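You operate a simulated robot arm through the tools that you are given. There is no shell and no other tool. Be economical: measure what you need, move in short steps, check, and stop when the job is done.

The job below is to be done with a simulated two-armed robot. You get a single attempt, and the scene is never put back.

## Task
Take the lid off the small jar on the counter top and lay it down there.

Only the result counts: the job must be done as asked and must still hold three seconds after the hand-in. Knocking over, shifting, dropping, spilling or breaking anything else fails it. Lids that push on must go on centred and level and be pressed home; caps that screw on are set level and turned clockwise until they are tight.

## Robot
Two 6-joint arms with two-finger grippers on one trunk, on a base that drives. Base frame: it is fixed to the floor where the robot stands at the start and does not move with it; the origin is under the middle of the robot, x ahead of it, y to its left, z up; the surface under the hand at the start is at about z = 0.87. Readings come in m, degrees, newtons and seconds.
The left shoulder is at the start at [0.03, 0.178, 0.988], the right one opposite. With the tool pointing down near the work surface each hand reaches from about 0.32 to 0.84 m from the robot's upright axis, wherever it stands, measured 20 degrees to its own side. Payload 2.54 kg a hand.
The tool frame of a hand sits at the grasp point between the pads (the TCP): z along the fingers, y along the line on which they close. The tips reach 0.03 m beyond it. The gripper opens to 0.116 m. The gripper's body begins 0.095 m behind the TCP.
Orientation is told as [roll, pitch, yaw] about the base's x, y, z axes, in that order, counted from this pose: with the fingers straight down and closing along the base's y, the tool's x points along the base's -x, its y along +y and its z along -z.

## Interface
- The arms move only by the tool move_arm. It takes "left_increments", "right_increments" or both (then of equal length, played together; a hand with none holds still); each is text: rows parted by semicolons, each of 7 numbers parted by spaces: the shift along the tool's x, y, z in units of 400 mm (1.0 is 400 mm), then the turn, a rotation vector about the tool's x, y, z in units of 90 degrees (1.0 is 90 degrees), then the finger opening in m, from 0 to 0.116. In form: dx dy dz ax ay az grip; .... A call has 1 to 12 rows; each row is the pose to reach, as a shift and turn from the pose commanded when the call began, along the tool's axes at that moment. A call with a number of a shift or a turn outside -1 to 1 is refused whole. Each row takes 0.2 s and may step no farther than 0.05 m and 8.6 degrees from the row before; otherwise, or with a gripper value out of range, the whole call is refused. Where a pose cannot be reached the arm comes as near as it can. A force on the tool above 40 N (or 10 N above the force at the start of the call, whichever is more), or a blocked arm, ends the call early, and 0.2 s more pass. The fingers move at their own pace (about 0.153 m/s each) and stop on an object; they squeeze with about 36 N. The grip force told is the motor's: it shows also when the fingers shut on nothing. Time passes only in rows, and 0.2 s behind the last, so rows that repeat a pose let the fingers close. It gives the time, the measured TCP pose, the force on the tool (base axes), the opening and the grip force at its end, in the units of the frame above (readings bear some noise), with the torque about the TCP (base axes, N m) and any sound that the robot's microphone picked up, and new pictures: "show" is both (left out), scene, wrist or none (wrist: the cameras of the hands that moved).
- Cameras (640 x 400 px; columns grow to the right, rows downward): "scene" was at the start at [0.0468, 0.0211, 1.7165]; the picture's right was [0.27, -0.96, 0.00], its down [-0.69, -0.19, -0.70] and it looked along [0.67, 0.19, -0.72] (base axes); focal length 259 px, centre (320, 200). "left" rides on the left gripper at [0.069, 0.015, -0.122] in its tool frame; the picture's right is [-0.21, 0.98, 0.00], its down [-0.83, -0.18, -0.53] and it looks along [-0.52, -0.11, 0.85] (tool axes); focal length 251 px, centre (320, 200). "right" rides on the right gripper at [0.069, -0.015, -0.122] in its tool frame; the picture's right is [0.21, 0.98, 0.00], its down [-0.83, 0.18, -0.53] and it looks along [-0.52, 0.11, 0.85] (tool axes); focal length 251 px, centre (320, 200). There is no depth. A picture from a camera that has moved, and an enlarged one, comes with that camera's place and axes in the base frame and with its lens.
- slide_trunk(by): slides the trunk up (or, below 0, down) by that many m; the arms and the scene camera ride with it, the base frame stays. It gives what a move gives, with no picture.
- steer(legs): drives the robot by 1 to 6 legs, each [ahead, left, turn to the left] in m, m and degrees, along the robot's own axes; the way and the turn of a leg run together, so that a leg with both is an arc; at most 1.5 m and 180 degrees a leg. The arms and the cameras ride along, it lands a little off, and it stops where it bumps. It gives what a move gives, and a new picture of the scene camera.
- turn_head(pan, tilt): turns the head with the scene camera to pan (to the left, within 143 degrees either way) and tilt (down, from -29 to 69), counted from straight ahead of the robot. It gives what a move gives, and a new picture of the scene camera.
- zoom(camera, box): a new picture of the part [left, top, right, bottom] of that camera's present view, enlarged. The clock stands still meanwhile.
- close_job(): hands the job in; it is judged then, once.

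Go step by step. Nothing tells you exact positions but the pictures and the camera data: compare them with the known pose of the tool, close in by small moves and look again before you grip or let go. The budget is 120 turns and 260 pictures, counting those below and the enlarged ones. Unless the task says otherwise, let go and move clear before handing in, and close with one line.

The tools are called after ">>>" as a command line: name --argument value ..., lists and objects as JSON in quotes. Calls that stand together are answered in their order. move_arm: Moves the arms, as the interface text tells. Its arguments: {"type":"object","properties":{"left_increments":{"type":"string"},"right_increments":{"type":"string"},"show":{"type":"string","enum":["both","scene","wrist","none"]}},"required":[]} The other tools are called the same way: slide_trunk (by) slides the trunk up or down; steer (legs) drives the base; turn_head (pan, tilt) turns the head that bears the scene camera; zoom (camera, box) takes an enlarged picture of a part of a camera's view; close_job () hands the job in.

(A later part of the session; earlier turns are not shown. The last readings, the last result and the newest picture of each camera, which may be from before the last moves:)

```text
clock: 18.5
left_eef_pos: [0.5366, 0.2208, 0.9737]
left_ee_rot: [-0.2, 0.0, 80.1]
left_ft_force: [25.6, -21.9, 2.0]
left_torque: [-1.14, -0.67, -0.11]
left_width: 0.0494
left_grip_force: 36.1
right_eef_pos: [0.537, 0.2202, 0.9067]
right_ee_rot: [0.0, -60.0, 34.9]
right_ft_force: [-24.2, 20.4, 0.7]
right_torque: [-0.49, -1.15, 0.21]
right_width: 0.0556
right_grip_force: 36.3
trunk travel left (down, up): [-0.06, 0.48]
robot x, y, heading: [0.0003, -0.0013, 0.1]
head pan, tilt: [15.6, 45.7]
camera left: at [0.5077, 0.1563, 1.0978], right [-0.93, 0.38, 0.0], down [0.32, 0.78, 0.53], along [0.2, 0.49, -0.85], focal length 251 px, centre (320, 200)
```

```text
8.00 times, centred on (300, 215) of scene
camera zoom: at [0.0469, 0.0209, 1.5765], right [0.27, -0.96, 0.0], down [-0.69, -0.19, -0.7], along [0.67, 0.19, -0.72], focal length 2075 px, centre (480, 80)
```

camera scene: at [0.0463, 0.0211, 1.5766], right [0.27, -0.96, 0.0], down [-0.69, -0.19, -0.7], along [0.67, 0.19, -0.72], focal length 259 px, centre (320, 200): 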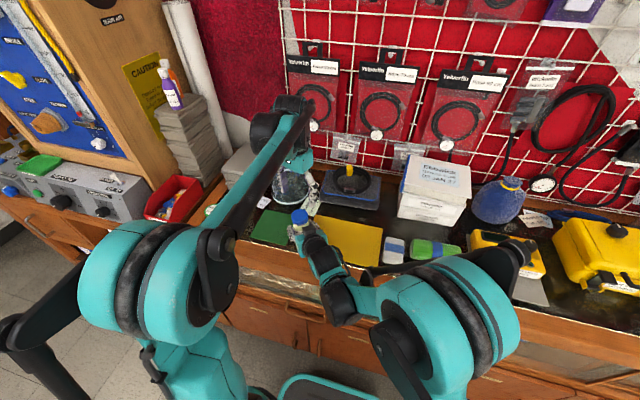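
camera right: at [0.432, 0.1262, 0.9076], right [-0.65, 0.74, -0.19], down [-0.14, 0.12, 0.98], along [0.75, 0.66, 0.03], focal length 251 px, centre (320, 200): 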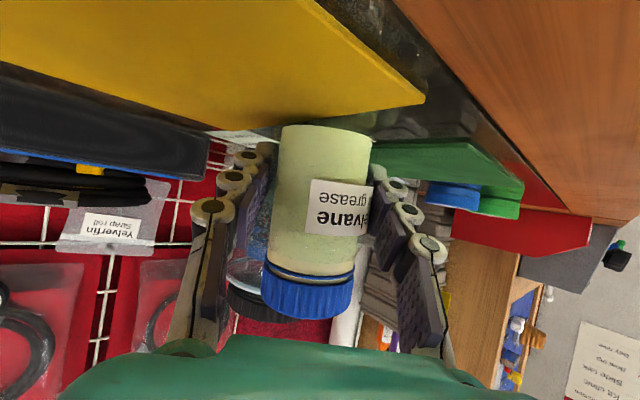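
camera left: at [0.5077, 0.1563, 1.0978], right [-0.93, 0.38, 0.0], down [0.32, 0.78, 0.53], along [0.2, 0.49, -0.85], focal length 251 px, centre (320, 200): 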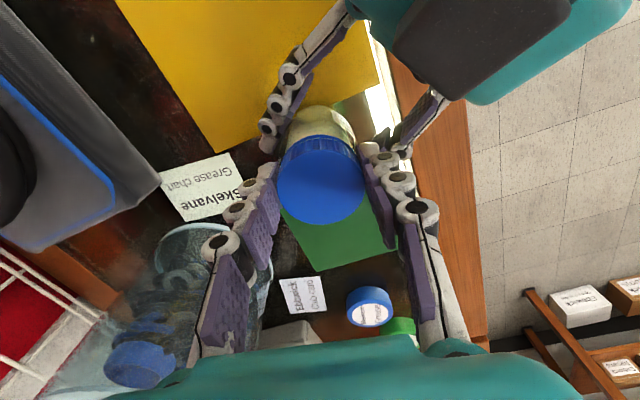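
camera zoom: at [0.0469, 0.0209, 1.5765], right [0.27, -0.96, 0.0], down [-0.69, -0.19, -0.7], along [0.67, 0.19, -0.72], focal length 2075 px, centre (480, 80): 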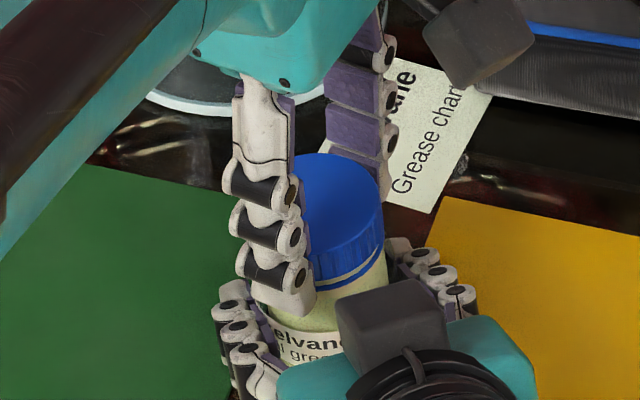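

The cap has turned about 100° in total, with a sideways load of about 33 N built up between the arms. I relieve that first, then test with a slight lift.

>>> move_arm --left_increments "0.003 -0.005 0 0 0 0 0.04; 0.006 -0.0095 0 0 0 0 0.04; 0.006 -0.0095 0 0 0 0 0.04" --show "none"

>>> move_arm --left_increments "0 0 -0.004 0 0 0 0.04; 0 0 -0.008 0 0 0 0.04; 0 0 -0.008 0 0 0 0.04" --show "wrist"

>>> zoom --camera "right" --box '[240, 230, 400, 330]'

```text
clock: 19.3
left_eef_pos: [0.5374, 0.2194, 0.9738]
left_ee_rot: [0.0, 0.1, 80.1]
left_ft_force: [4.6, -11.8, 0.7]
left_torque: [-0.29, -0.37, -0.01]
left_width: 0.049
left_grip_force: 35.5
right_eef_pos: [0.5376, 0.22, 0.9059]
right_ee_rot: [-0.1, -60.0, 35.0]
right_ft_force: [-6.8, 13.6, 0.4]
right_torque: [-0.5, 0.2, -0.08]
right_width: 0.0556
right_grip_force: 35.7
trunk travel left (down, up): [-0.06, 0.48]
robot x, y, heading: [0.0007, -0.0022, -0.1]
head pan, tilt: [15.6, 45.7]
```

```text
clock: 20.1
left_eef_pos: [0.5389, 0.2195, 0.9778]
left_ee_rot: [0.1, -0.1, 79.9]
left_ft_force: [1.9, -6.2, -27.5]
left_torque: [0.19, 0.06, 0.0]
left_width: 0.0492
left_grip_force: 36.5
right_eef_pos: [0.5391, 0.2197, 0.9071]
right_ee_rot: [0.0, -60.1, 35.0]
right_ft_force: [-2.3, 6.4, 24.6]
right_torque: [-0.61, -0.31, 0.01]
right_width: 0.0556
right_grip_force: 35.9
trunk travel left (down, up): [-0.06, 0.48]
robot x, y, heading: [0.0003, 0.0006, -0.2]
head pan, tilt: [15.6, 45.7]
camera left: at [0.5107, 0.1547, 1.1009], right [-0.92, 0.38, 0.0], down [0.32, 0.78, 0.53], along [0.2, 0.49, -0.85], focal length 251 px, centre (320, 200)
```

left: 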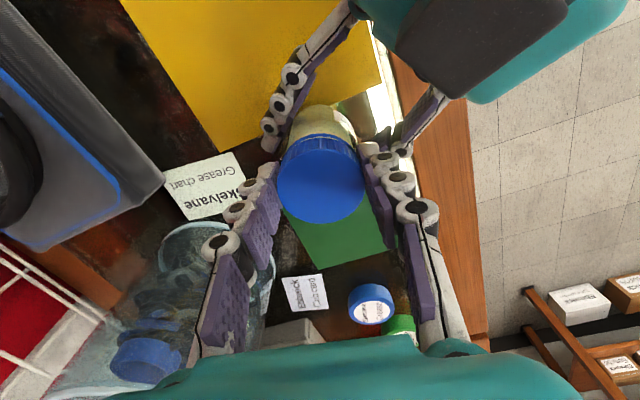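

```text
4.00 times, centred on (320, 280) of right
camera zoom: at [0.4325, 0.1263, 0.9077], right [-0.65, 0.74, -0.19], down [-0.15, 0.12, 0.98], along [0.75, 0.66, 0.03], focal length 1006 px, centre (320, -120)
```

zoom: 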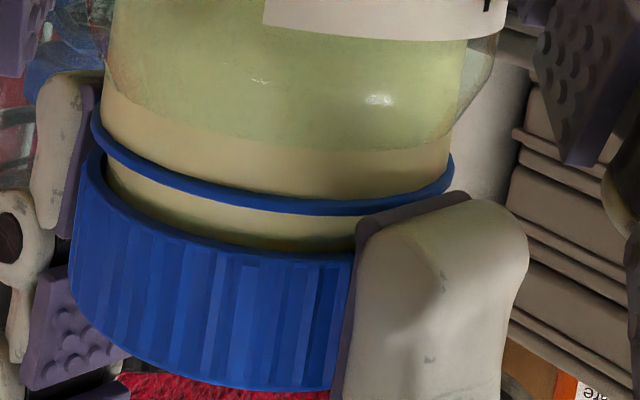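

The lift test shows the thread is still engaged (27 N), but the cap has risen clear of its ring, so it is unscrewing. I take the pull off, open, turn the left hand back and regrip.

>>> move_arm --left_increments "0 0 0.004 0 0 0 0.04; 0 0 0.006 0 0 0 0.04; 0 0 0.006 0 0 0 0.06; 0 0 0.006 0 0 0 0.075; 0 0 0.006 0 0 0 0.075" --show "none"

>>> move_arm --left_increments "0 0 0 0 0 0.093 0.075; 0 0 0 0 0 0.186 0.075; 0 0 0 0 0 0.279 0.075; 0 0 0 0 0 0.372 0.075; 0 0 0 0 0 0.465 0.075; 0 0 0 0 0 0.558 0.075; 0 0 0 0 0 0.651 0.075; 0 0 0 0 0 0.744 0.075; 0 0 0 0 0 0.837 0.075; 0 0 0 0 0 0.93 0.075; 0 0 0 0 0 1 0.075; 0 0 0 0 0 1 0.075" --show "wrist"

>>> zoom --camera "left" --box '[240, 125, 400, 225]'

>>> zoom --camera "scene" --box '[260, 190, 340, 240]'

```text
clock: 21.3
left_eef_pos: [0.5382, 0.2196, 0.9746]
left_ee_rot: [-0.1, -0.1, 80.0]
left_ft_force: [-0.3, 0.0, -0.6]
left_torque: [0.01, 0.01, 0.0]
left_width: 0.0752
left_grip_force: 0.0
right_eef_pos: [0.5381, 0.2206, 0.9066]
right_ee_rot: [0.0, -60.0, 35.0]
right_ft_force: [-0.2, 0.3, -3.7]
right_torque: [0.0, 0.0, 0.01]
right_width: 0.055
right_grip_force: 36.3
trunk travel left (down, up): [-0.06, 0.48]
robot x, y, heading: [0.0005, 0.0002, 0.0]
head pan, tilt: [15.6, 45.7]
```

```text
clock: 23.9
left_eef_pos: [0.5391, 0.2192, 0.9753]
left_ee_rot: [0.0, 0.1, -10.1]
left_ft_force: [-0.4, -0.4, 0.1]
left_torque: [-0.01, -0.02, -0.02]
left_width: 0.0752
left_grip_force: 0.0
right_eef_pos: [0.5373, 0.2201, 0.9064]
right_ee_rot: [0.0, -60.0, 35.0]
right_ft_force: [-0.4, -0.4, -2.8]
right_torque: [-0.01, 0.0, -0.02]
right_width: 0.0547
right_grip_force: 36.6
trunk travel left (down, up): [-0.06, 0.48]
robot x, y, heading: [0.0005, -0.0009, -0.2]
head pan, tilt: [15.6, 45.7]
camera left: at [0.4719, 0.2466, 1.0983], right [0.38, 0.92, 0.0], down [0.78, -0.32, 0.53], along [0.49, -0.2, -0.85], focal length 251 px, centre (320, 200)
```

left: 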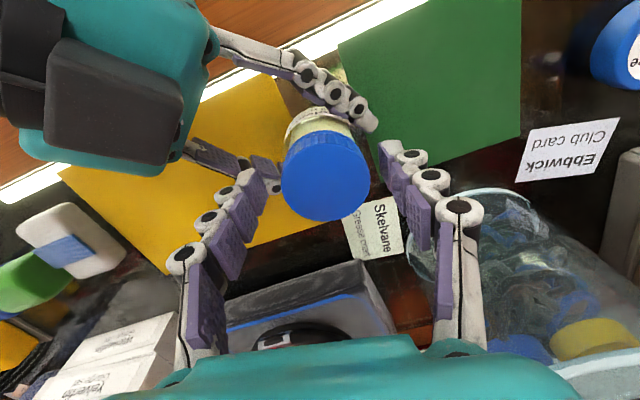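

```text
4.00 times, centred on (320, 175) of left
camera zoom: at [0.4719, 0.2466, 1.0983], right [0.38, 0.92, 0.0], down [0.78, -0.32, 0.53], along [0.49, -0.2, -0.85], focal length 1006 px, centre (320, 300)
```

zoom: 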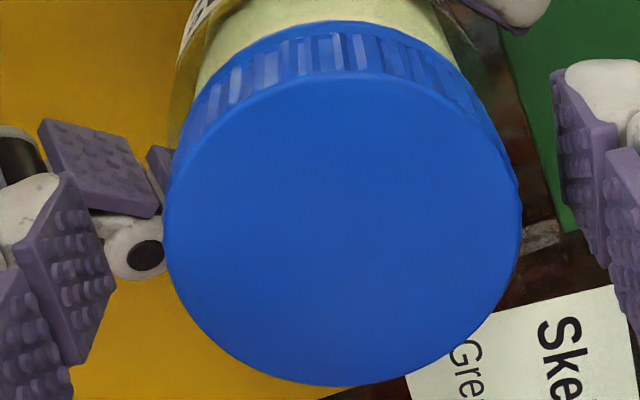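

```text
8.00 times, centred on (300, 215) of scene
camera zoom: at [0.0471, 0.0213, 1.5765], right [0.27, -0.96, 0.0], down [-0.69, -0.19, -0.7], along [0.67, 0.19, -0.72], focal length 2075 px, centre (480, 80)
```

zoom: 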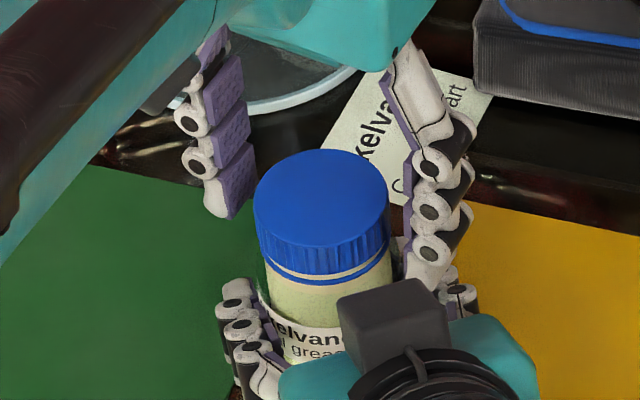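

The jar is undisturbed and the cap sits visibly higher, about 3 mm to the right of the left hand's axis. I correct for that, close and turn another 85°.

>>> move_arm --left_increments "0.002 0.0083 -0.001 0 0 0 0.075; 0.002 0.0083 -0.001 0 0 0 0.06; 0.002 0.0083 -0.001 0 0 0 0.045; 0.002 0.0083 -0.001 0 0 0 0.04; 0.002 0.0083 -0.001 0 0 0 0.04" --show "none"

>>> zoom --camera "left" --box '[240, 125, 400, 225]'

```text
clock: 25.1
left_eef_pos: [0.5383, 0.2228, 0.9761]
left_ee_rot: [0.0, 0.1, -10.0]
left_ft_force: [-1.1, -4.6, 3.2]
left_torque: [-0.2, 0.14, 0.0]
left_width: 0.05
left_grip_force: 36.2
right_eef_pos: [0.5376, 0.2205, 0.9052]
right_ee_rot: [0.1, -60.1, 35.0]
right_ft_force: [1.2, 4.6, -5.5]
right_torque: [-0.12, -0.04, -0.01]
right_width: 0.0548
right_grip_force: 36.7
trunk travel left (down, up): [-0.06, 0.48]
robot x, y, heading: [-0.0016, -0.0001, -0.2]
head pan, tilt: [15.6, 45.7]
```

```text
4.00 times, centred on (320, 175) of left
camera zoom: at [0.4713, 0.2498, 1.099], right [0.38, 0.92, 0.0], down [0.78, -0.32, 0.53], along [0.49, -0.2, -0.85], focal length 1006 px, centre (320, 300)
```

zoom: 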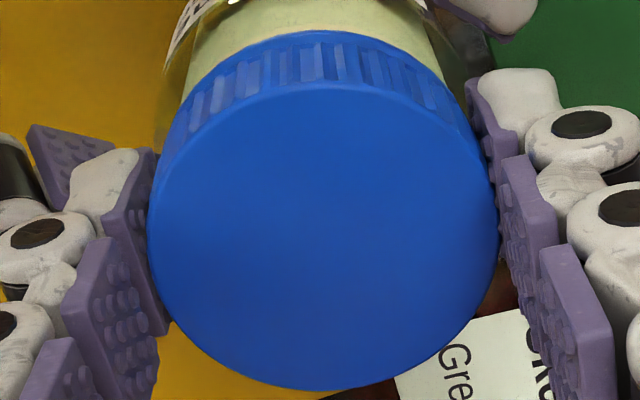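

Centred, with only about 5 N of side load. I turn counterclockwise another 90° with a slight rise.

>>> move_arm --left_increments "0 0 0 0 0 -0.091 0.04; 0 0 0 0 0 -0.182 0.04; 0 0 -0.0005 0 0 -0.273 0.04; 0 0 -0.0005 0 0 -0.364 0.04; 0 0 -0.001 0 0 -0.455 0.04; 0 0 -0.001 0 0 -0.546 0.04; 0 0 -0.0015 0 0 -0.637 0.04; 0 0 -0.0015 0 0 -0.728 0.04; 0 0 -0.002 0 0 -0.819 0.04; 0 0 -0.002 0 0 -0.91 0.04; 0 0 -0.0025 0 0 -1 0.04" --show "none"

>>> zoom --camera "right" --box '[240, 230, 400, 330]'

```text
clock: 27.5
left_eef_pos: [0.5397, 0.2236, 0.9782]
left_ee_rot: [-0.1, 0.1, 80.0]
left_ft_force: [6.6, -30.3, -0.3]
left_torque: [-0.84, 0.11, -0.04]
left_width: 0.0499
left_grip_force: 36.2
right_eef_pos: [0.5377, 0.2199, 0.9058]
right_ee_rot: [0.0, -59.9, 35.0]
right_ft_force: [-6.1, 29.1, -3.0]
right_torque: [-1.23, -0.58, 0.09]
right_width: 0.055
right_grip_force: 36.0
trunk travel left (down, up): [-0.06, 0.48]
robot x, y, heading: [-0.0039, -0.0001, 0.1]
head pan, tilt: [15.6, 45.7]
```

```text
4.00 times, centred on (320, 280) of right
camera zoom: at [0.4318, 0.1269, 0.9075], right [-0.65, 0.74, -0.19], down [-0.14, 0.12, 0.98], along [0.75, 0.66, 0.03], focal length 1006 px, centre (320, -120)
```

zoom: 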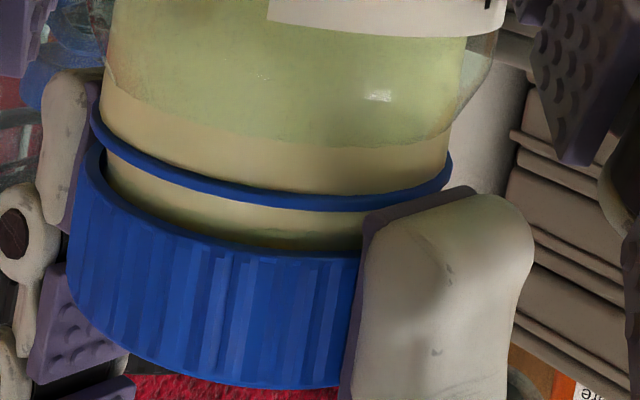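

The sideways load grew again (30 N in -y). I relieve it by 3.5 mm and do another lift test.

>>> move_arm --left_increments "0.005 -0.001 0 0 0 0 0.04; 0.009 -0.002 0 0 0 0 0.04; 0.009 -0.002 0 0 0 0 0.04; 0.009 -0.002 -0.004 0 0 0 0.04; 0.009 -0.002 -0.008 0 0 0 0.04; 0.009 -0.002 -0.008 0 0 0 0.04" --show "none"

>>> zoom --camera "right" --box '[240, 230, 400, 330]'

```text
clock: 28.9
left_eef_pos: [0.5387, 0.2198, 0.9812]
left_ee_rot: [0.1, -0.2, 80.0]
left_ft_force: [8.2, 6.7, -25.4]
left_torque: [0.85, -0.22, -0.04]
left_width: 0.0497
left_grip_force: 36.3
right_eef_pos: [0.5382, 0.2202, 0.9063]
right_ee_rot: [-0.1, -60.1, 35.0]
right_ft_force: [-8.2, -6.0, 23.4]
right_torque: [-0.38, -0.39, 0.0]
right_width: 0.0551
right_grip_force: 36.4
trunk travel left (down, up): [-0.06, 0.48]
robot x, y, heading: [0.0007, 0.0034, 0.1]
head pan, tilt: [15.6, 45.7]
```

```text
4.00 times, centred on (320, 280) of right
camera zoom: at [0.4325, 0.126, 0.9077], right [-0.65, 0.74, -0.19], down [-0.15, 0.12, 0.98], along [0.75, 0.66, 0.03], focal length 1006 px, centre (320, -120)
```

zoom: 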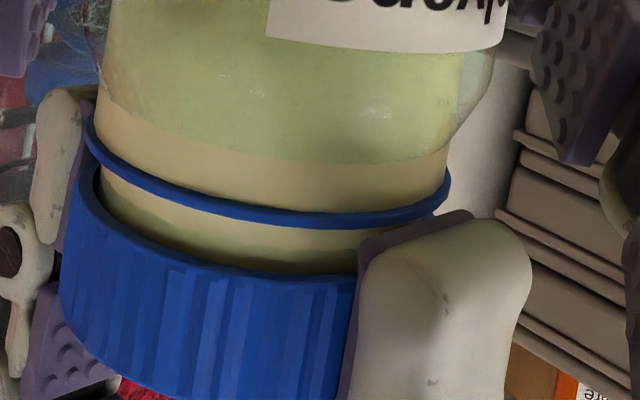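

The lift test pulled the whole jar up about 1 mm through the right pads, so the thread is still holding; the gap is growing with each turn. I set the jar back down, then open and regrip for another turn.

>>> move_arm --left_increments "0 0 0.004 0 0 0 0.04; 0 0 0.008 0 0 0 0.04; 0 0 0.012 0 0 0 0.04; 0 0 0.012 0 0 0 0.04" --show "none"

>>> zoom --camera "right" --box '[240, 230, 400, 330]'

```text
clock: 29.9
left_eef_pos: [0.5377, 0.2186, 0.9751]
left_ee_rot: [0.0, -0.1, 79.9]
left_ft_force: [-1.9, 4.1, 25.2]
left_torque: [0.69, 0.15, -0.04]
left_width: 0.0503
left_grip_force: 36.1
right_eef_pos: [0.5376, 0.2187, 0.9041]
right_ee_rot: [0.0, -59.8, 35.1]
right_ft_force: [1.0, -4.9, -29.0]
right_torque: [-0.34, 0.0, 0.02]
right_width: 0.0546
right_grip_force: 35.5
trunk travel left (down, up): [-0.06, 0.48]
robot x, y, heading: [-0.0013, -0.0031, -0.1]
head pan, tilt: [15.6, 45.7]
```

```text
4.00 times, centred on (320, 280) of right
camera zoom: at [0.4318, 0.1264, 0.907], right [-0.65, 0.74, -0.19], down [-0.14, 0.12, 0.98], along [0.75, 0.66, 0.03], focal length 1006 px, centre (320, -120)
```

zoom: 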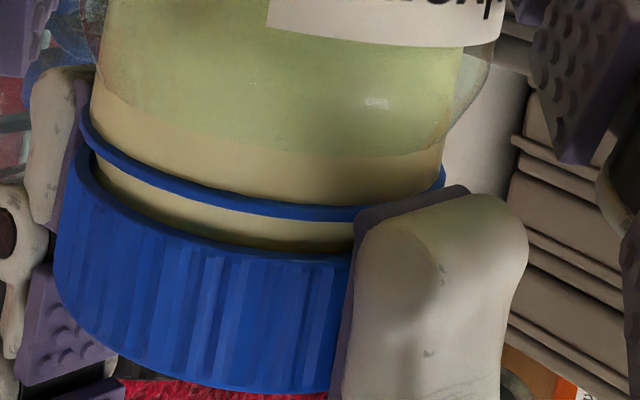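

Pressed back down. I open the left hand, turn it back 90° and check centring again.

>>> move_arm --left_increments "0 0 -0.004 0 0 0 0.06; 0 0 -0.006 0 0 0 0.075; 0 0 -0.006 0 0 0 0.075" --show "none"

>>> move_arm --left_increments "0 0 0 0 0 0.093 0.075; 0 0 0 0 0 0.186 0.075; 0 0 0 0 0 0.279 0.075; 0 0 0 0 0 0.372 0.075; 0 0 0 0 0 0.465 0.075; 0 0 0 0 0 0.558 0.075; 0 0 0 0 0 0.651 0.075; 0 0 0 0 0 0.744 0.075; 0 0 0 0 0 0.837 0.075; 0 0 0 0 0 0.93 0.075; 0 0 0 0 0 1 0.075; 0 0 0 0 0 1 0.075" --show "none"

>>> zoom --camera "left" --box '[240, 125, 400, 225]'

>>> zoom --camera "scene" --box '[260, 190, 340, 240]'

>>> zoom --camera "right" --box '[160, 150, 480, 350]'

```text
clock: 30.7
left_eef_pos: [0.5373, 0.2201, 0.9783]
left_ee_rot: [0.0, 0.1, 80.0]
left_ft_force: [0.6, -0.6, -0.3]
left_torque: [0.01, 0.0, -0.01]
left_width: 0.0751
left_grip_force: 0.1
right_eef_pos: [0.5376, 0.2195, 0.9052]
right_ee_rot: [0.0, -60.2, 34.9]
right_ft_force: [-0.5, 0.5, -3.4]
right_torque: [0.04, 0.0, 0.01]
right_width: 0.0543
right_grip_force: 36.0
trunk travel left (down, up): [-0.06, 0.48]
robot x, y, heading: [-0.0, -0.003, -0.1]
head pan, tilt: [15.6, 45.7]
```

```text
clock: 33.3
left_eef_pos: [0.5382, 0.2195, 0.978]
left_ee_rot: [0.0, 0.1, -10.1]
left_ft_force: [1.0, 0.2, 1.0]
left_torque: [-0.01, 0.03, -0.01]
left_width: 0.075
left_grip_force: 0.0
right_eef_pos: [0.5374, 0.22, 0.9059]
right_ee_rot: [-0.1, -60.0, 35.0]
right_ft_force: [-0.2, 0.7, -2.7]
right_torque: [0.01, 0.03, -0.01]
right_width: 0.0544
right_grip_force: 36.0
trunk travel left (down, up): [-0.06, 0.48]
robot x, y, heading: [0.0007, 0.0016, 0.0]
head pan, tilt: [15.6, 45.7]
```

```text
4.00 times, centred on (320, 175) of left
camera zoom: at [0.4718, 0.2466, 1.1008], right [0.38, 0.92, 0.0], down [0.78, -0.32, 0.53], along [0.49, -0.2, -0.85], focal length 1006 px, centre (320, 300)
```

zoom: 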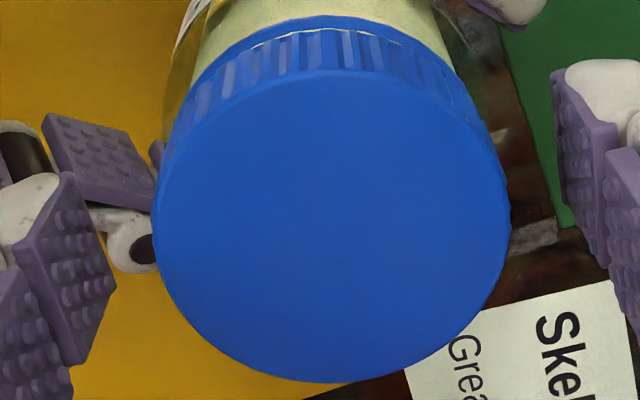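

```text
8.00 times, centred on (300, 215) of scene
camera zoom: at [0.0471, 0.0213, 1.5765], right [0.27, -0.96, 0.0], down [-0.69, -0.19, -0.7], along [0.67, 0.19, -0.72], focal length 2075 px, centre (480, 80)
```

zoom: 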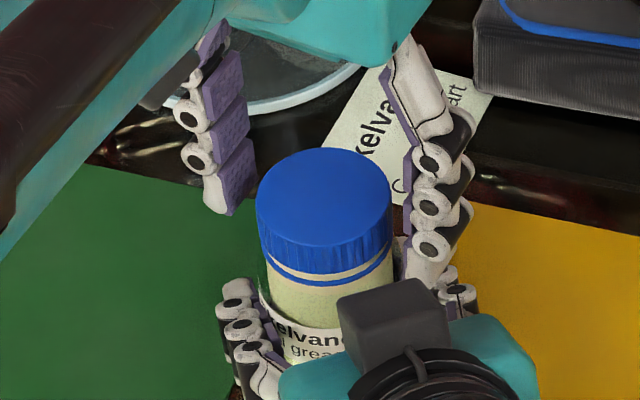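

```text
2.00 times, centred on (320, 250) of right
camera zoom: at [0.4321, 0.1265, 0.9075], right [-0.65, 0.74, -0.19], down [-0.14, 0.12, 0.98], along [0.75, 0.66, 0.03], focal length 503 px, centre (320, 100)
```

zoom: 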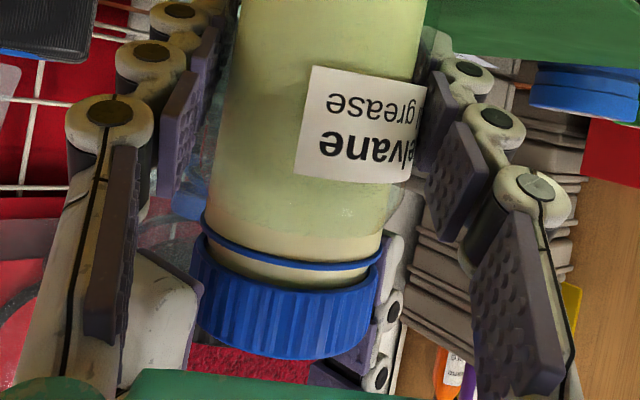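

The jar is still upright in the right hand, raised perhaps a millimetre, and the cap is within 2 mm of the left axis. I close and turn another 90°, drifting to where the axis ended last time.

>>> move_arm --left_increments "0 0.004 -0.001 0 0 0 0.06; 0 0.004 -0.001 0 0 0 0.045; 0 0.004 -0.001 0 0 0 0.04; 0 0.004 -0.001 0 0 0 0.04" --show "none"

>>> move_arm --left_increments "0 0 0 0 0 -0.091 0.04; 0 -0.001 0 0 0 -0.182 0.04; 0 -0.001 -0.0005 0 0 -0.273 0.04; 0 -0.002 -0.0005 0 0 -0.364 0.04; 0 -0.002 -0.001 0 0 -0.455 0.04; 0 -0.003 -0.001 0 0 -0.546 0.04; 0 -0.003 -0.0015 0 0 -0.637 0.04; 0 -0.004 -0.0015 0 0 -0.728 0.04; 0 -0.004 -0.002 0 0 -0.819 0.04; 0 -0.004 -0.002 0 0 -0.91 0.04; 0 -0.004 -0.0025 0 0 -1 0.04" --show "none"

>>> zoom --camera "right" --box '[160, 150, 480, 350]'

```text
clock: 34.3
left_eef_pos: [0.539, 0.2214, 0.9783]
left_ee_rot: [0.0, 0.0, -10.1]
left_ft_force: [2.0, 3.4, 1.9]
left_torque: [0.0, 0.01, 0.01]
left_width: 0.0493
left_grip_force: 36.1
right_eef_pos: [0.5379, 0.2192, 0.9067]
right_ee_rot: [0.0, -60.0, 35.0]
right_ft_force: [-2.0, -2.9, -5.8]
right_torque: [0.27, -0.12, -0.03]
right_width: 0.0543
right_grip_force: 35.9
trunk travel left (down, up): [-0.06, 0.48]
robot x, y, heading: [-0.0014, 0.0014, -0.0]
head pan, tilt: [15.6, 45.7]
```

```text
clock: 36.7
left_eef_pos: [0.539, 0.2198, 0.9786]
left_ee_rot: [0.0, 0.0, 80.2]
left_ft_force: [0.4, 7.5, -2.4]
left_torque: [0.15, -0.04, -0.03]
left_width: 0.0488
left_grip_force: 35.9
right_eef_pos: [0.5375, 0.2202, 0.9055]
right_ee_rot: [0.1, -60.0, 35.0]
right_ft_force: [0.0, -7.7, -0.7]
right_torque: [0.38, 0.03, 0.02]
right_width: 0.0543
right_grip_force: 36.1
trunk travel left (down, up): [-0.06, 0.48]
robot x, y, heading: [0.0035, 0.0013, -0.0]
head pan, tilt: [15.6, 45.7]
```

```text
2.00 times, centred on (320, 250) of right
camera zoom: at [0.4321, 0.1267, 0.9075], right [-0.65, 0.74, -0.19], down [-0.14, 0.12, 0.98], along [0.75, 0.66, 0.03], focal length 503 px, centre (320, 100)
```

zoom: 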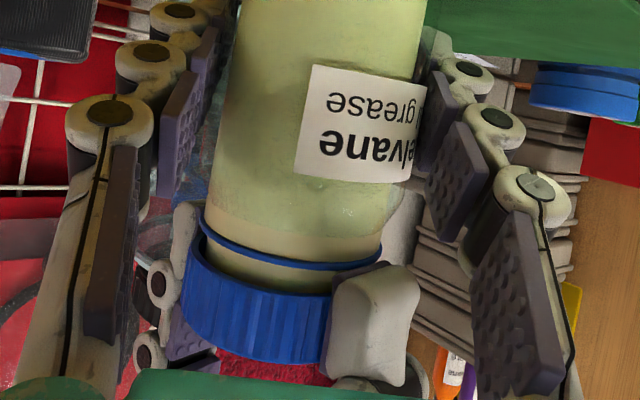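

About 280° turned in all and the gap has grown to roughly 6 mm. I test gently with a 3 mm lift.

>>> move_arm --left_increments "0 0 -0.003 0 0 0 0.04; 0 0 -0.006 0 0 0 0.04; 0 0 -0.0075 0 0 0 0.04" --show "none"

>>> zoom --camera "right" --box '[160, 150, 480, 350]'

```text
clock: 37.5
left_eef_pos: [0.5383, 0.2198, 0.9814]
left_ee_rot: [-0.1, 0.0, 80.0]
left_ft_force: [0.7, 4.4, -2.2]
left_torque: [0.03, 0.02, 0.05]
left_width: 0.0491
left_grip_force: 35.8
right_eef_pos: [0.5382, 0.2196, 0.9056]
right_ee_rot: [0.0, -60.0, 35.0]
right_ft_force: [-0.1, -3.2, -0.1]
right_torque: [0.23, -0.05, -0.02]
right_width: 0.0544
right_grip_force: 36.0
trunk travel left (down, up): [-0.06, 0.48]
robot x, y, heading: [-0.0007, -0.0002, 0.2]
head pan, tilt: [15.6, 45.7]
```

```text
2.00 times, centred on (320, 250) of right
camera zoom: at [0.432, 0.1267, 0.9075], right [-0.65, 0.74, -0.19], down [-0.14, 0.12, 0.98], along [0.75, 0.66, 0.03], focal length 503 px, centre (320, 100)
```

zoom: 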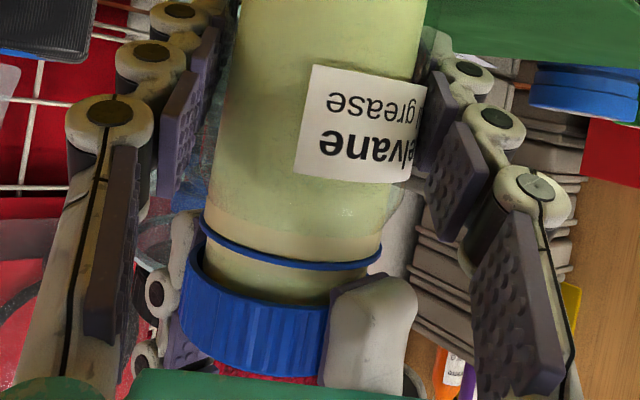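

The lift was free, with only about 2 N: the cap is off its thread and rising. I lift it straight up 10 cm.

>>> move_arm --left_increments "0 0 -0.03 0 0 0 0.04; 0 0 -0.07 0 0 0 0.04; 0 0 -0.13 0 0 0 0.04; 0 0 -0.19 0 0 0 0.04; 0 0 -0.25 0 0 0 0.04; 0 0 -0.25 0 0 0 0.04"

>>> zoom --camera "scene" --box '[220, 150, 380, 250]'

```text
clock: 38.9
left_eef_pos: [0.5396, 0.218, 1.0834]
left_ee_rot: [0.0, 0.1, 79.9]
left_ft_force: [0.2, 0.3, 0.2]
left_torque: [-0.01, 0.01, 0.01]
left_width: 0.049
left_grip_force: 36.4
right_eef_pos: [0.5375, 0.2207, 0.9062]
right_ee_rot: [0.0, -60.0, 35.1]
right_ft_force: [0.9, 0.3, -2.6]
right_torque: [0.01, -0.03, -0.01]
right_width: 0.0543
right_grip_force: 36.3
trunk travel left (down, up): [-0.06, 0.48]
robot x, y, heading: [0.0044, 0.0007, 0.1]
head pan, tilt: [15.6, 45.7]
camera scene: at [0.0472, 0.0213, 1.5765], right [0.27, -0.96, 0.0], down [-0.69, -0.19, -0.7], along [0.67, 0.19, -0.72], focal length 259 px, centre (320, 200)
camera left: at [0.5107, 0.1531, 1.2065], right [-0.92, 0.38, 0.0], down [0.32, 0.78, 0.53], along [0.2, 0.49, -0.85], focal length 251 px, centre (320, 200)
```

scene: 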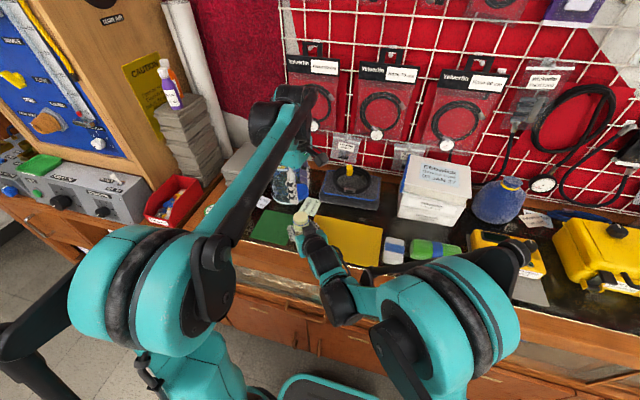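
left: 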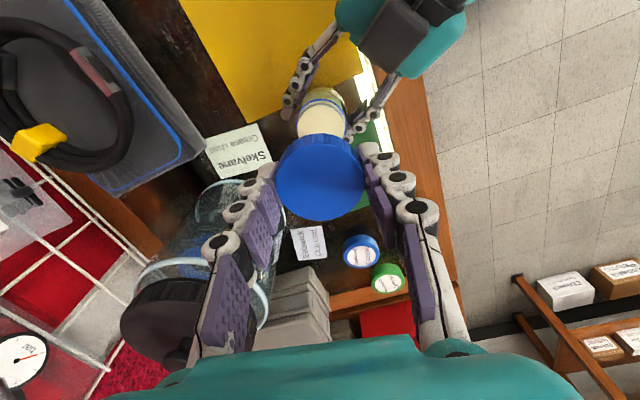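

```text
4.00 times, centred on (300, 200) of scene
camera zoom: at [0.0472, 0.0213, 1.5765], right [0.27, -0.96, 0.0], down [-0.69, -0.19, -0.7], along [0.67, 0.19, -0.72], focal length 1038 px, centre (400, 200)
```

zoom: 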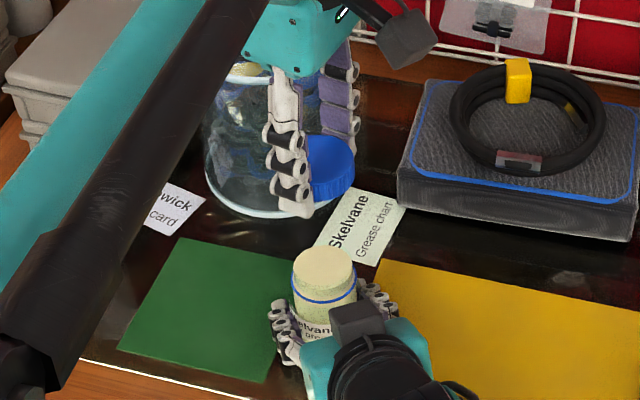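

The cap is off and the jar stays held. A bare strip of counter lies between the yellow mat and the grey hose block, around (0.668, 0.125), so I carry the cap above it, turning the hand back to zero yaw.

>>> move_arm --left_increments "0.016 -0.032 0 0 0 0.081 0.04; 0.032 -0.065 0 0 0 0.162 0.04; 0.047 -0.097 0 0 0 0.242 0.04; 0.063 -0.129 0 0 0 0.323 0.04; 0.079 -0.162 0 0 0 0.404 0.04; 0.094 -0.194 0 0 0 0.485 0.04; 0.11 -0.226 0 0 0 0.566 0.04; 0.126 -0.259 0 0 0 0.646 0.04; 0.142 -0.291 0 0 0 0.727 0.04; 0.157 -0.324 0 0 0 0.808 0.04; 0.173 -0.356 0 0 0 0.889 0.04; 0.173 -0.356 0 0 0 0.889 0.04"

>>> zoom --camera "scene" --box '[270, 140, 430, 240]'

```text
clock: 41.5
left_eef_pos: [0.667, 0.1274, 1.0812]
left_ee_rot: [0.0, 0.0, -0.2]
left_ft_force: [0.2, 0.0, -0.2]
left_torque: [0.02, -0.04, 0.03]
left_width: 0.0491
left_grip_force: 36.1
right_eef_pos: [0.5376, 0.2207, 0.9062]
right_ee_rot: [0.0, -60.0, 35.0]
right_ft_force: [0.1, -0.1, -2.0]
right_torque: [0.0, 0.0, -0.01]
right_width: 0.0546
right_grip_force: 36.2
trunk travel left (down, up): [-0.06, 0.48]
robot x, y, heading: [0.0035, 0.0008, -0.1]
head pan, tilt: [15.6, 45.7]
camera scene: at [0.0469, 0.0213, 1.5765], right [0.27, -0.96, 0.0], down [-0.69, -0.19, -0.7], along [0.67, 0.19, -0.72], focal length 259 px, centre (320, 200)
camera left: at [0.5967, 0.1425, 1.2048], right [0.22, 0.98, 0.0], down [0.83, -0.18, 0.53], along [0.52, -0.12, -0.85], focal length 251 px, centre (320, 200)
```

scene: 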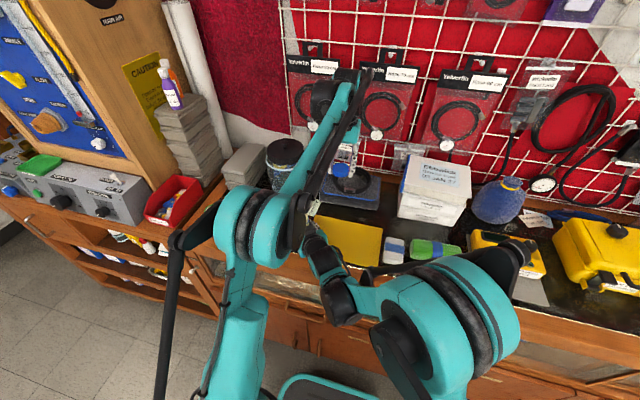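
left: 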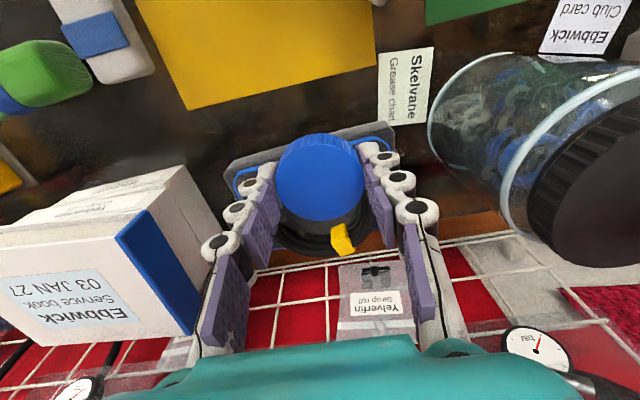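

```text
4.00 times, centred on (350, 190) of scene
camera zoom: at [0.0469, 0.0213, 1.5765], right [0.27, -0.96, 0.0], down [-0.69, -0.19, -0.7], along [0.67, 0.19, -0.72], focal length 1038 px, centre (200, 240)
```

zoom: 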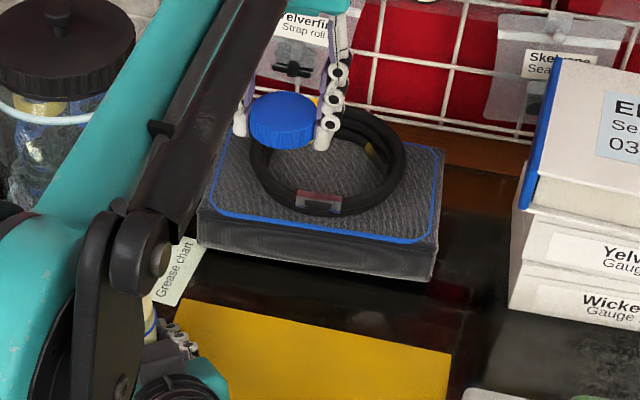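

The cap is above the strip, which runs from x 0.635 to 0.71 here, so I aim for x 0.672. I go down to about 2.5 cm above the counter and look.

>>> move_arm --left_increments "-0.0125 -0.005 0.1 0 0 0 0.04; -0.0125 -0.005 0.2 0 0 0 0.04; -0.0125 -0.005 0.3 0 0 0 0.04; -0.0125 -0.005 0.39 0 0 0 0.04; -0.0125 -0.005 0.39 0 0 0 0.04"

>>> zoom --camera "scene" --box '[300, 170, 380, 220]'

```text
clock: 42.7
left_eef_pos: [0.6723, 0.1257, 0.9265]
left_ee_rot: [0.0, 0.0, -0.1]
left_ft_force: [-0.8, -0.3, 0.4]
left_torque: [0.01, 0.0, 0.01]
left_width: 0.0488
left_grip_force: 35.8
right_eef_pos: [0.5377, 0.2191, 0.906]
right_ee_rot: [-0.1, -60.0, 35.1]
right_ft_force: [0.3, 0.3, -3.9]
right_torque: [0.0, -0.04, 0.0]
right_width: 0.0544
right_grip_force: 36.2
trunk travel left (down, up): [-0.06, 0.48]
robot x, y, heading: [-0.0, 0.0004, -0.2]
head pan, tilt: [15.6, 45.7]
camera scene: at [0.0465, 0.0212, 1.5765], right [0.27, -0.96, 0.0], down [-0.69, -0.19, -0.7], along [0.67, 0.19, -0.72], focal length 259 px, centre (320, 200)
camera left: at [0.6012, 0.1409, 1.0498], right [0.21, 0.98, 0.0], down [0.83, -0.18, 0.53], along [0.52, -0.11, -0.85], focal length 251 px, centre (320, 200)
```

scene: 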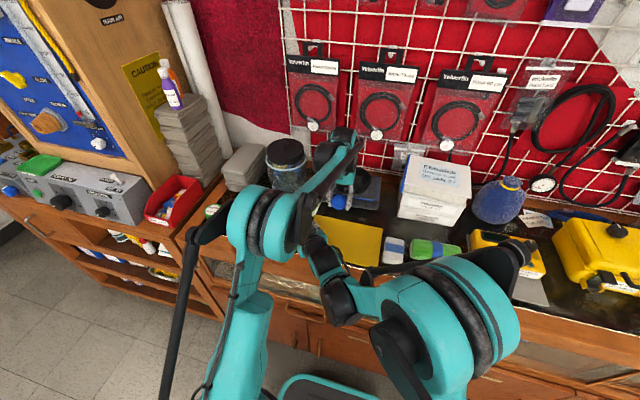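
left: 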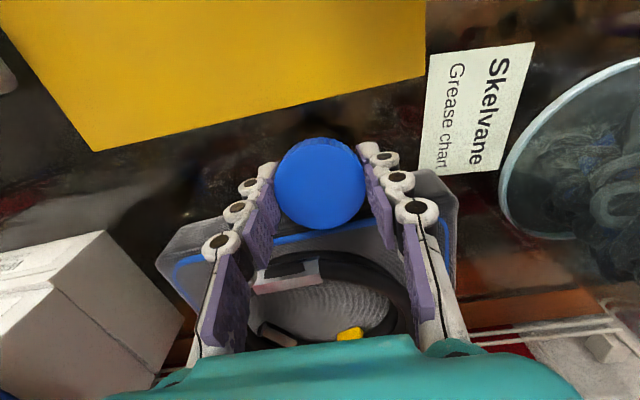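

```text
8.00 times, centred on (340, 195) of scene
camera zoom: at [0.0465, 0.0212, 1.5765], right [0.27, -0.96, 0.0], down [-0.69, -0.19, -0.7], along [0.67, 0.19, -0.72], focal length 2075 px, centre (160, 240)
```

zoom: 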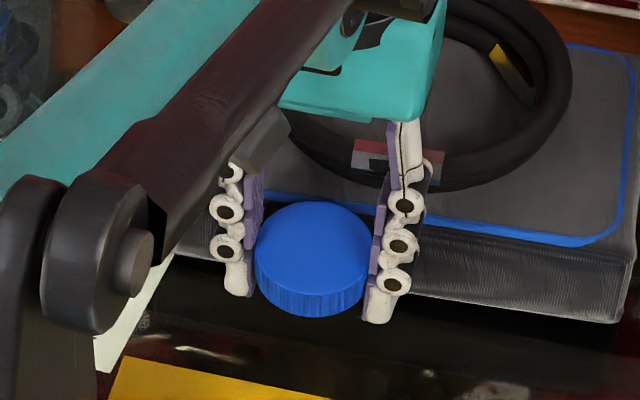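

The cap hangs over bare counter, between the mat and the block. I lower it to about 5 mm above the surface, shifting 3 mm away from the block.

>>> move_arm --left_increments "0.007 0 0.02 0 0 0 0.04; 0.007 0 0.04 0 0 0 0.04; 0.007 0 0.053 0 0 0 0.04; 0.007 0 0.053 0 0 0 0.04" --show "wrist"

>>> zoom --camera "scene" --box '[300, 170, 380, 220]'

```text
clock: 43.7
left_eef_pos: [0.6692, 0.1262, 0.9037]
left_ee_rot: [0.0, 0.0, 0.0]
left_ft_force: [-0.2, 0.3, 0.2]
left_torque: [-0.05, -0.01, 0.02]
left_width: 0.0487
left_grip_force: 36.5
right_eef_pos: [0.5377, 0.2192, 0.9057]
right_ee_rot: [0.0, -59.9, 35.1]
right_ft_force: [0.5, -0.3, -4.0]
right_torque: [0.0, 0.0, -0.01]
right_width: 0.0545
right_grip_force: 36.0
trunk travel left (down, up): [-0.06, 0.48]
robot x, y, heading: [0.0035, 0.001, -0.1]
head pan, tilt: [15.6, 45.7]
camera left: at [0.5986, 0.1402, 1.0279], right [0.21, 0.98, 0.0], down [0.83, -0.18, 0.53], along [0.52, -0.11, -0.85], focal length 251 px, centre (320, 200)
```

left: 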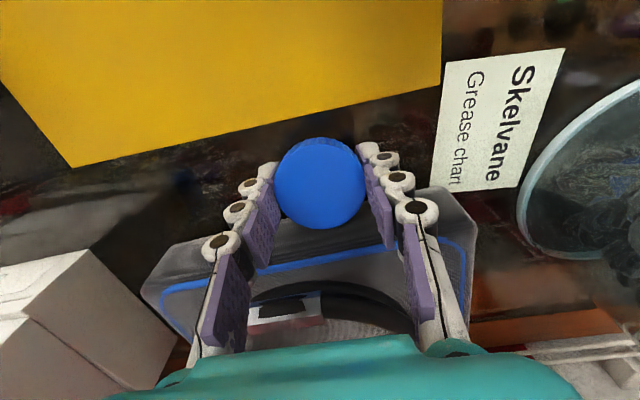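

```text
8.00 times, centred on (340, 195) of scene
camera zoom: at [0.0472, 0.0213, 1.5765], right [0.27, -0.96, 0.0], down [-0.69, -0.19, -0.7], along [0.67, 0.19, -0.72], focal length 2075 px, centre (160, 240)
```

zoom: 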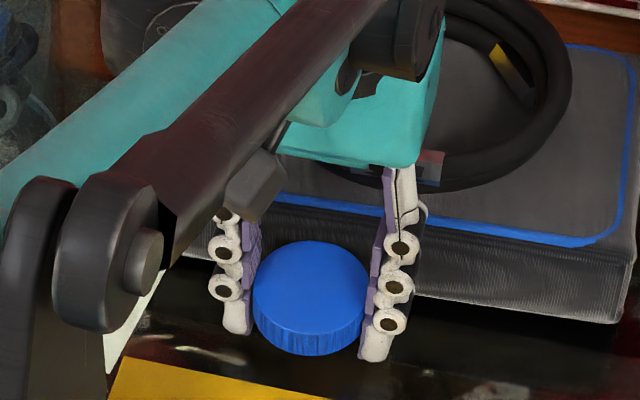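

Nearly down, clear of mat and block. I lower a few millimetres more and watch the force.

>>> move_arm --left_increments "0 0 0.004 0 0 0 0.04; 0 0 0.007 0 0 0 0.04; 0 0 0.007 0 0 0 0.04" --show "none"

```text
clock: 44.5
left_eef_pos: [0.6693, 0.1247, 0.9014]
left_ee_rot: [0.0, 0.0, 0.0]
left_ft_force: [-0.3, -0.3, -0.8]
left_torque: [0.0, 0.01, -0.03]
left_width: 0.0489
left_grip_force: 35.9
right_eef_pos: [0.5381, 0.2197, 0.9067]
right_ee_rot: [-0.1, -60.0, 35.0]
right_ft_force: [0.2, -1.4, -2.9]
right_torque: [0.0, -0.02, -0.01]
right_width: 0.0544
right_grip_force: 36.0
trunk travel left (down, up): [-0.06, 0.48]
robot x, y, heading: [0.0006, 0.0002, 0.2]
head pan, tilt: [15.6, 45.7]
```

>>> move_arm --left_increments "0 0 0.003 0 0 0 0.04; 0 0 0.006 0 0 0 0.04; 0 0 0.006 0 0 0 0.04" --show "none"

>>> zoom --camera "scene" --box '[310, 185, 374, 225]'

```text
clock: 45.3
left_eef_pos: [0.6684, 0.1243, 0.9006]
left_ee_rot: [-0.1, 0.0, 0.0]
left_ft_force: [-0.3, 0.0, 0.4]
left_torque: [0.01, 0.0, 0.01]
left_width: 0.0484
left_grip_force: 35.8
right_eef_pos: [0.5375, 0.2197, 0.9051]
right_ee_rot: [0.0, -60.0, 35.0]
right_ft_force: [-0.3, 0.2, -2.4]
right_torque: [-0.04, -0.03, 0.0]
right_width: 0.0544
right_grip_force: 36.3
trunk travel left (down, up): [-0.06, 0.48]
robot x, y, heading: [0.001, 0.0025, 0.1]
head pan, tilt: [15.6, 45.7]
```

```text
10.00 times, centred on (342, 205) of scene
camera zoom: at [0.0471, 0.0212, 1.5765], right [0.27, -0.96, 0.0], down [-0.69, -0.19, -0.7], along [0.67, 0.19, -0.72], focal length 2594 px, centre (100, 150)
```

zoom: 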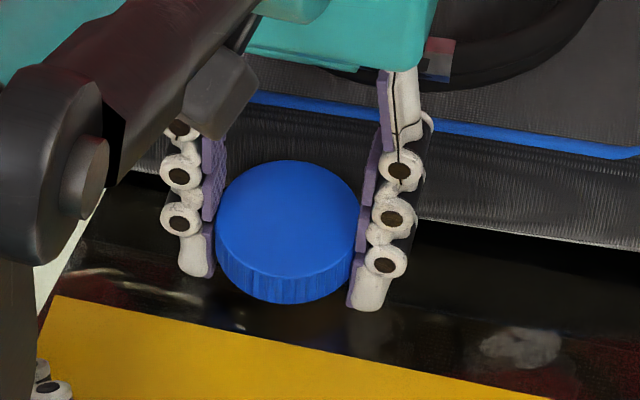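

No contact yet; the fingertips are slightly lower than the cap's bottom edge. I lower until there is light contact.

>>> move_arm --left_increments "0 0 0.0025 0 0 0 0.04; 0 0 0.005 0 0 0 0.04; 0 0 0.005 0 0 0 0.04" --show "none"

```text
clock: 46.1
left_eef_pos: [0.6682, 0.1263, 0.8989]
left_ee_rot: [0.1, -0.1, 0.0]
left_ft_force: [10.2, 0.6, 26.2]
left_torque: [-0.09, -0.22, 0.02]
left_width: 0.0488
left_grip_force: 36.3
right_eef_pos: [0.5378, 0.2181, 0.9073]
right_ee_rot: [0.0, -59.9, 35.0]
right_ft_force: [-0.2, -0.1, -2.7]
right_torque: [0.04, -0.02, -0.01]
right_width: 0.0544
right_grip_force: 36.1
trunk travel left (down, up): [-0.06, 0.48]
robot x, y, heading: [-0.0021, 0.0017, 0.1]
head pan, tilt: [15.6, 45.7]
```

Contact with the counter. I back off 1 mm and open the fingers.

>>> move_arm --left_increments "0 0 -0.0025 0 0 0 0.04; 0 0 -0.0025 0 0 0 0.053; 0 0 -0.0025 0 0 0 0.056; 0 0 -0.0025 0 0 0 0.065; 0 0 -0.0025 0 0 0 0.072; 0 0 -0.0025 0 0 0 0.072" --show "wrist"

>>> zoom --camera "scene" --box '[310, 185, 374, 225]'

```text
clock: 47.5
left_eef_pos: [0.6687, 0.1245, 0.898]
left_ee_rot: [0.0, 0.0, 0.0]
left_ft_force: [-0.5, -0.3, 0.1]
left_torque: [0.02, 0.01, 0.01]
left_width: 0.0721
left_grip_force: 0.0
right_eef_pos: [0.5377, 0.2196, 0.9053]
right_ee_rot: [0.1, -60.0, 35.0]
right_ft_force: [-0.2, -0.1, -2.3]
right_torque: [0.02, -0.01, -0.02]
right_width: 0.0543
right_grip_force: 36.3
trunk travel left (down, up): [-0.06, 0.48]
robot x, y, heading: [0.0025, -0.0009, -0.3]
head pan, tilt: [15.6, 45.7]
camera left: at [0.5983, 0.1402, 1.0213], right [0.21, 0.98, 0.0], down [0.83, -0.18, 0.53], along [0.52, -0.11, -0.85], focal length 251 px, centre (320, 200)
```

left: 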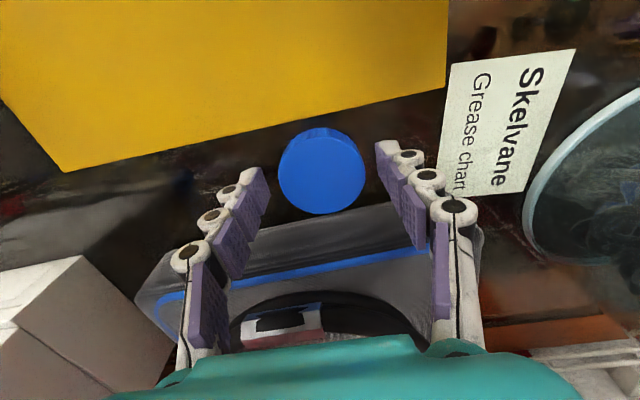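

```text
10.00 times, centred on (342, 205) of scene
camera zoom: at [0.047, 0.0212, 1.5765], right [0.27, -0.96, 0.0], down [-0.69, -0.19, -0.7], along [0.67, 0.19, -0.72], focal length 2594 px, centre (100, 150)
```

zoom: 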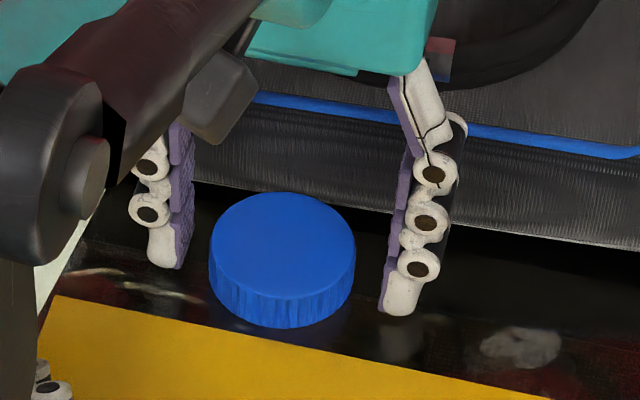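

The cap lies flat on bare counter, clear of both fingers. I lift the left hand straight up and check everything.

>>> move_arm --left_increments "0 0 -0.05 0 0 0 0.08; 0 0 -0.15 0 0 0 0.08; 0 0 -0.25 0 0 0 0.08; 0 0 -0.35 0 0 0 0.08; 0 0 -0.45 0 0 0 0.08; 0 0 -0.5 0 0 0 0.08"

>>> zoom --camera "scene" --box '[270, 150, 430, 250]'

>>> zoom --camera "right" --box '[160, 80, 480, 280]'

```text
clock: 48.9
left_eef_pos: [0.6688, 0.1242, 1.1021]
left_ee_rot: [-0.1, 0.0, 0.0]
left_ft_force: [-1.0, 0.4, -0.2]
left_torque: [-0.06, -0.04, -0.01]
left_width: 0.0801
left_grip_force: 0.1
right_eef_pos: [0.5369, 0.2194, 0.9075]
right_ee_rot: [0.0, -60.0, 35.0]
right_ft_force: [0.0, -1.2, -2.6]
right_torque: [0.04, -0.01, -0.04]
right_width: 0.0543
right_grip_force: 36.0
trunk travel left (down, up): [-0.06, 0.48]
robot x, y, heading: [-0.0018, 0.0002, 0.2]
head pan, tilt: [15.6, 45.7]
camera scene: at [0.047, 0.0212, 1.5765], right [0.27, -0.96, 0.0], down [-0.69, -0.19, -0.7], along [0.67, 0.19, -0.72], focal length 259 px, centre (320, 200)
camera left: at [0.598, 0.1388, 1.2247], right [0.21, 0.98, 0.0], down [0.83, -0.18, 0.53], along [0.52, -0.11, -0.85], focal length 251 px, centre (320, 200)
```

scene: 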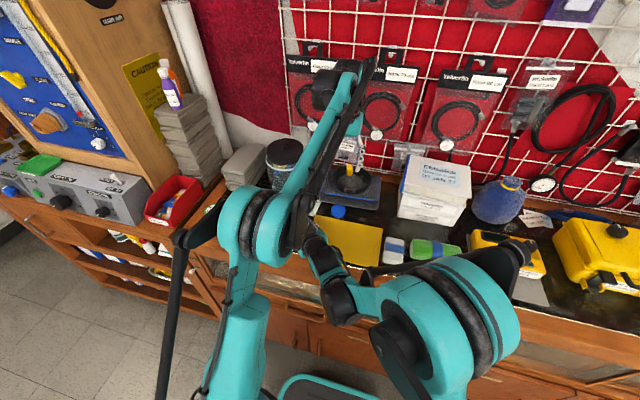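
left: 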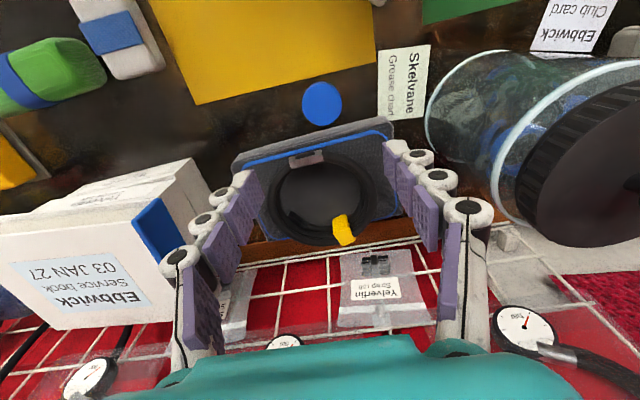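

```text
4.00 times, centred on (350, 200) of scene
camera zoom: at [0.047, 0.0212, 1.5765], right [0.27, -0.96, 0.0], down [-0.69, -0.19, -0.7], along [0.67, 0.19, -0.72], focal length 1038 px, centre (200, 200)
```

zoom: 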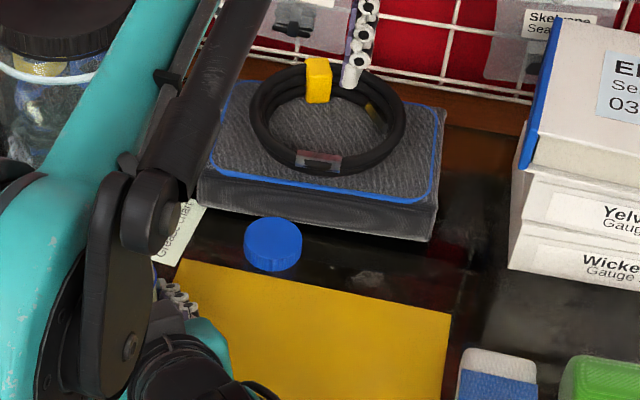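

```text
2.00 times, centred on (320, 180) of right
camera zoom: at [0.432, 0.1265, 0.9075], right [-0.65, 0.74, -0.19], down [-0.14, 0.12, 0.98], along [0.75, 0.66, 0.03], focal length 503 px, centre (320, 240)
```

zoom: 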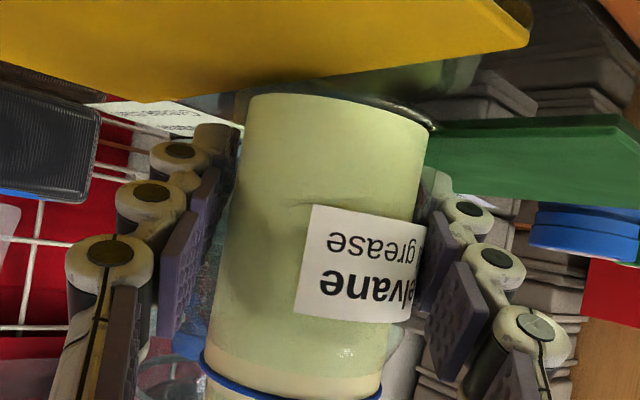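

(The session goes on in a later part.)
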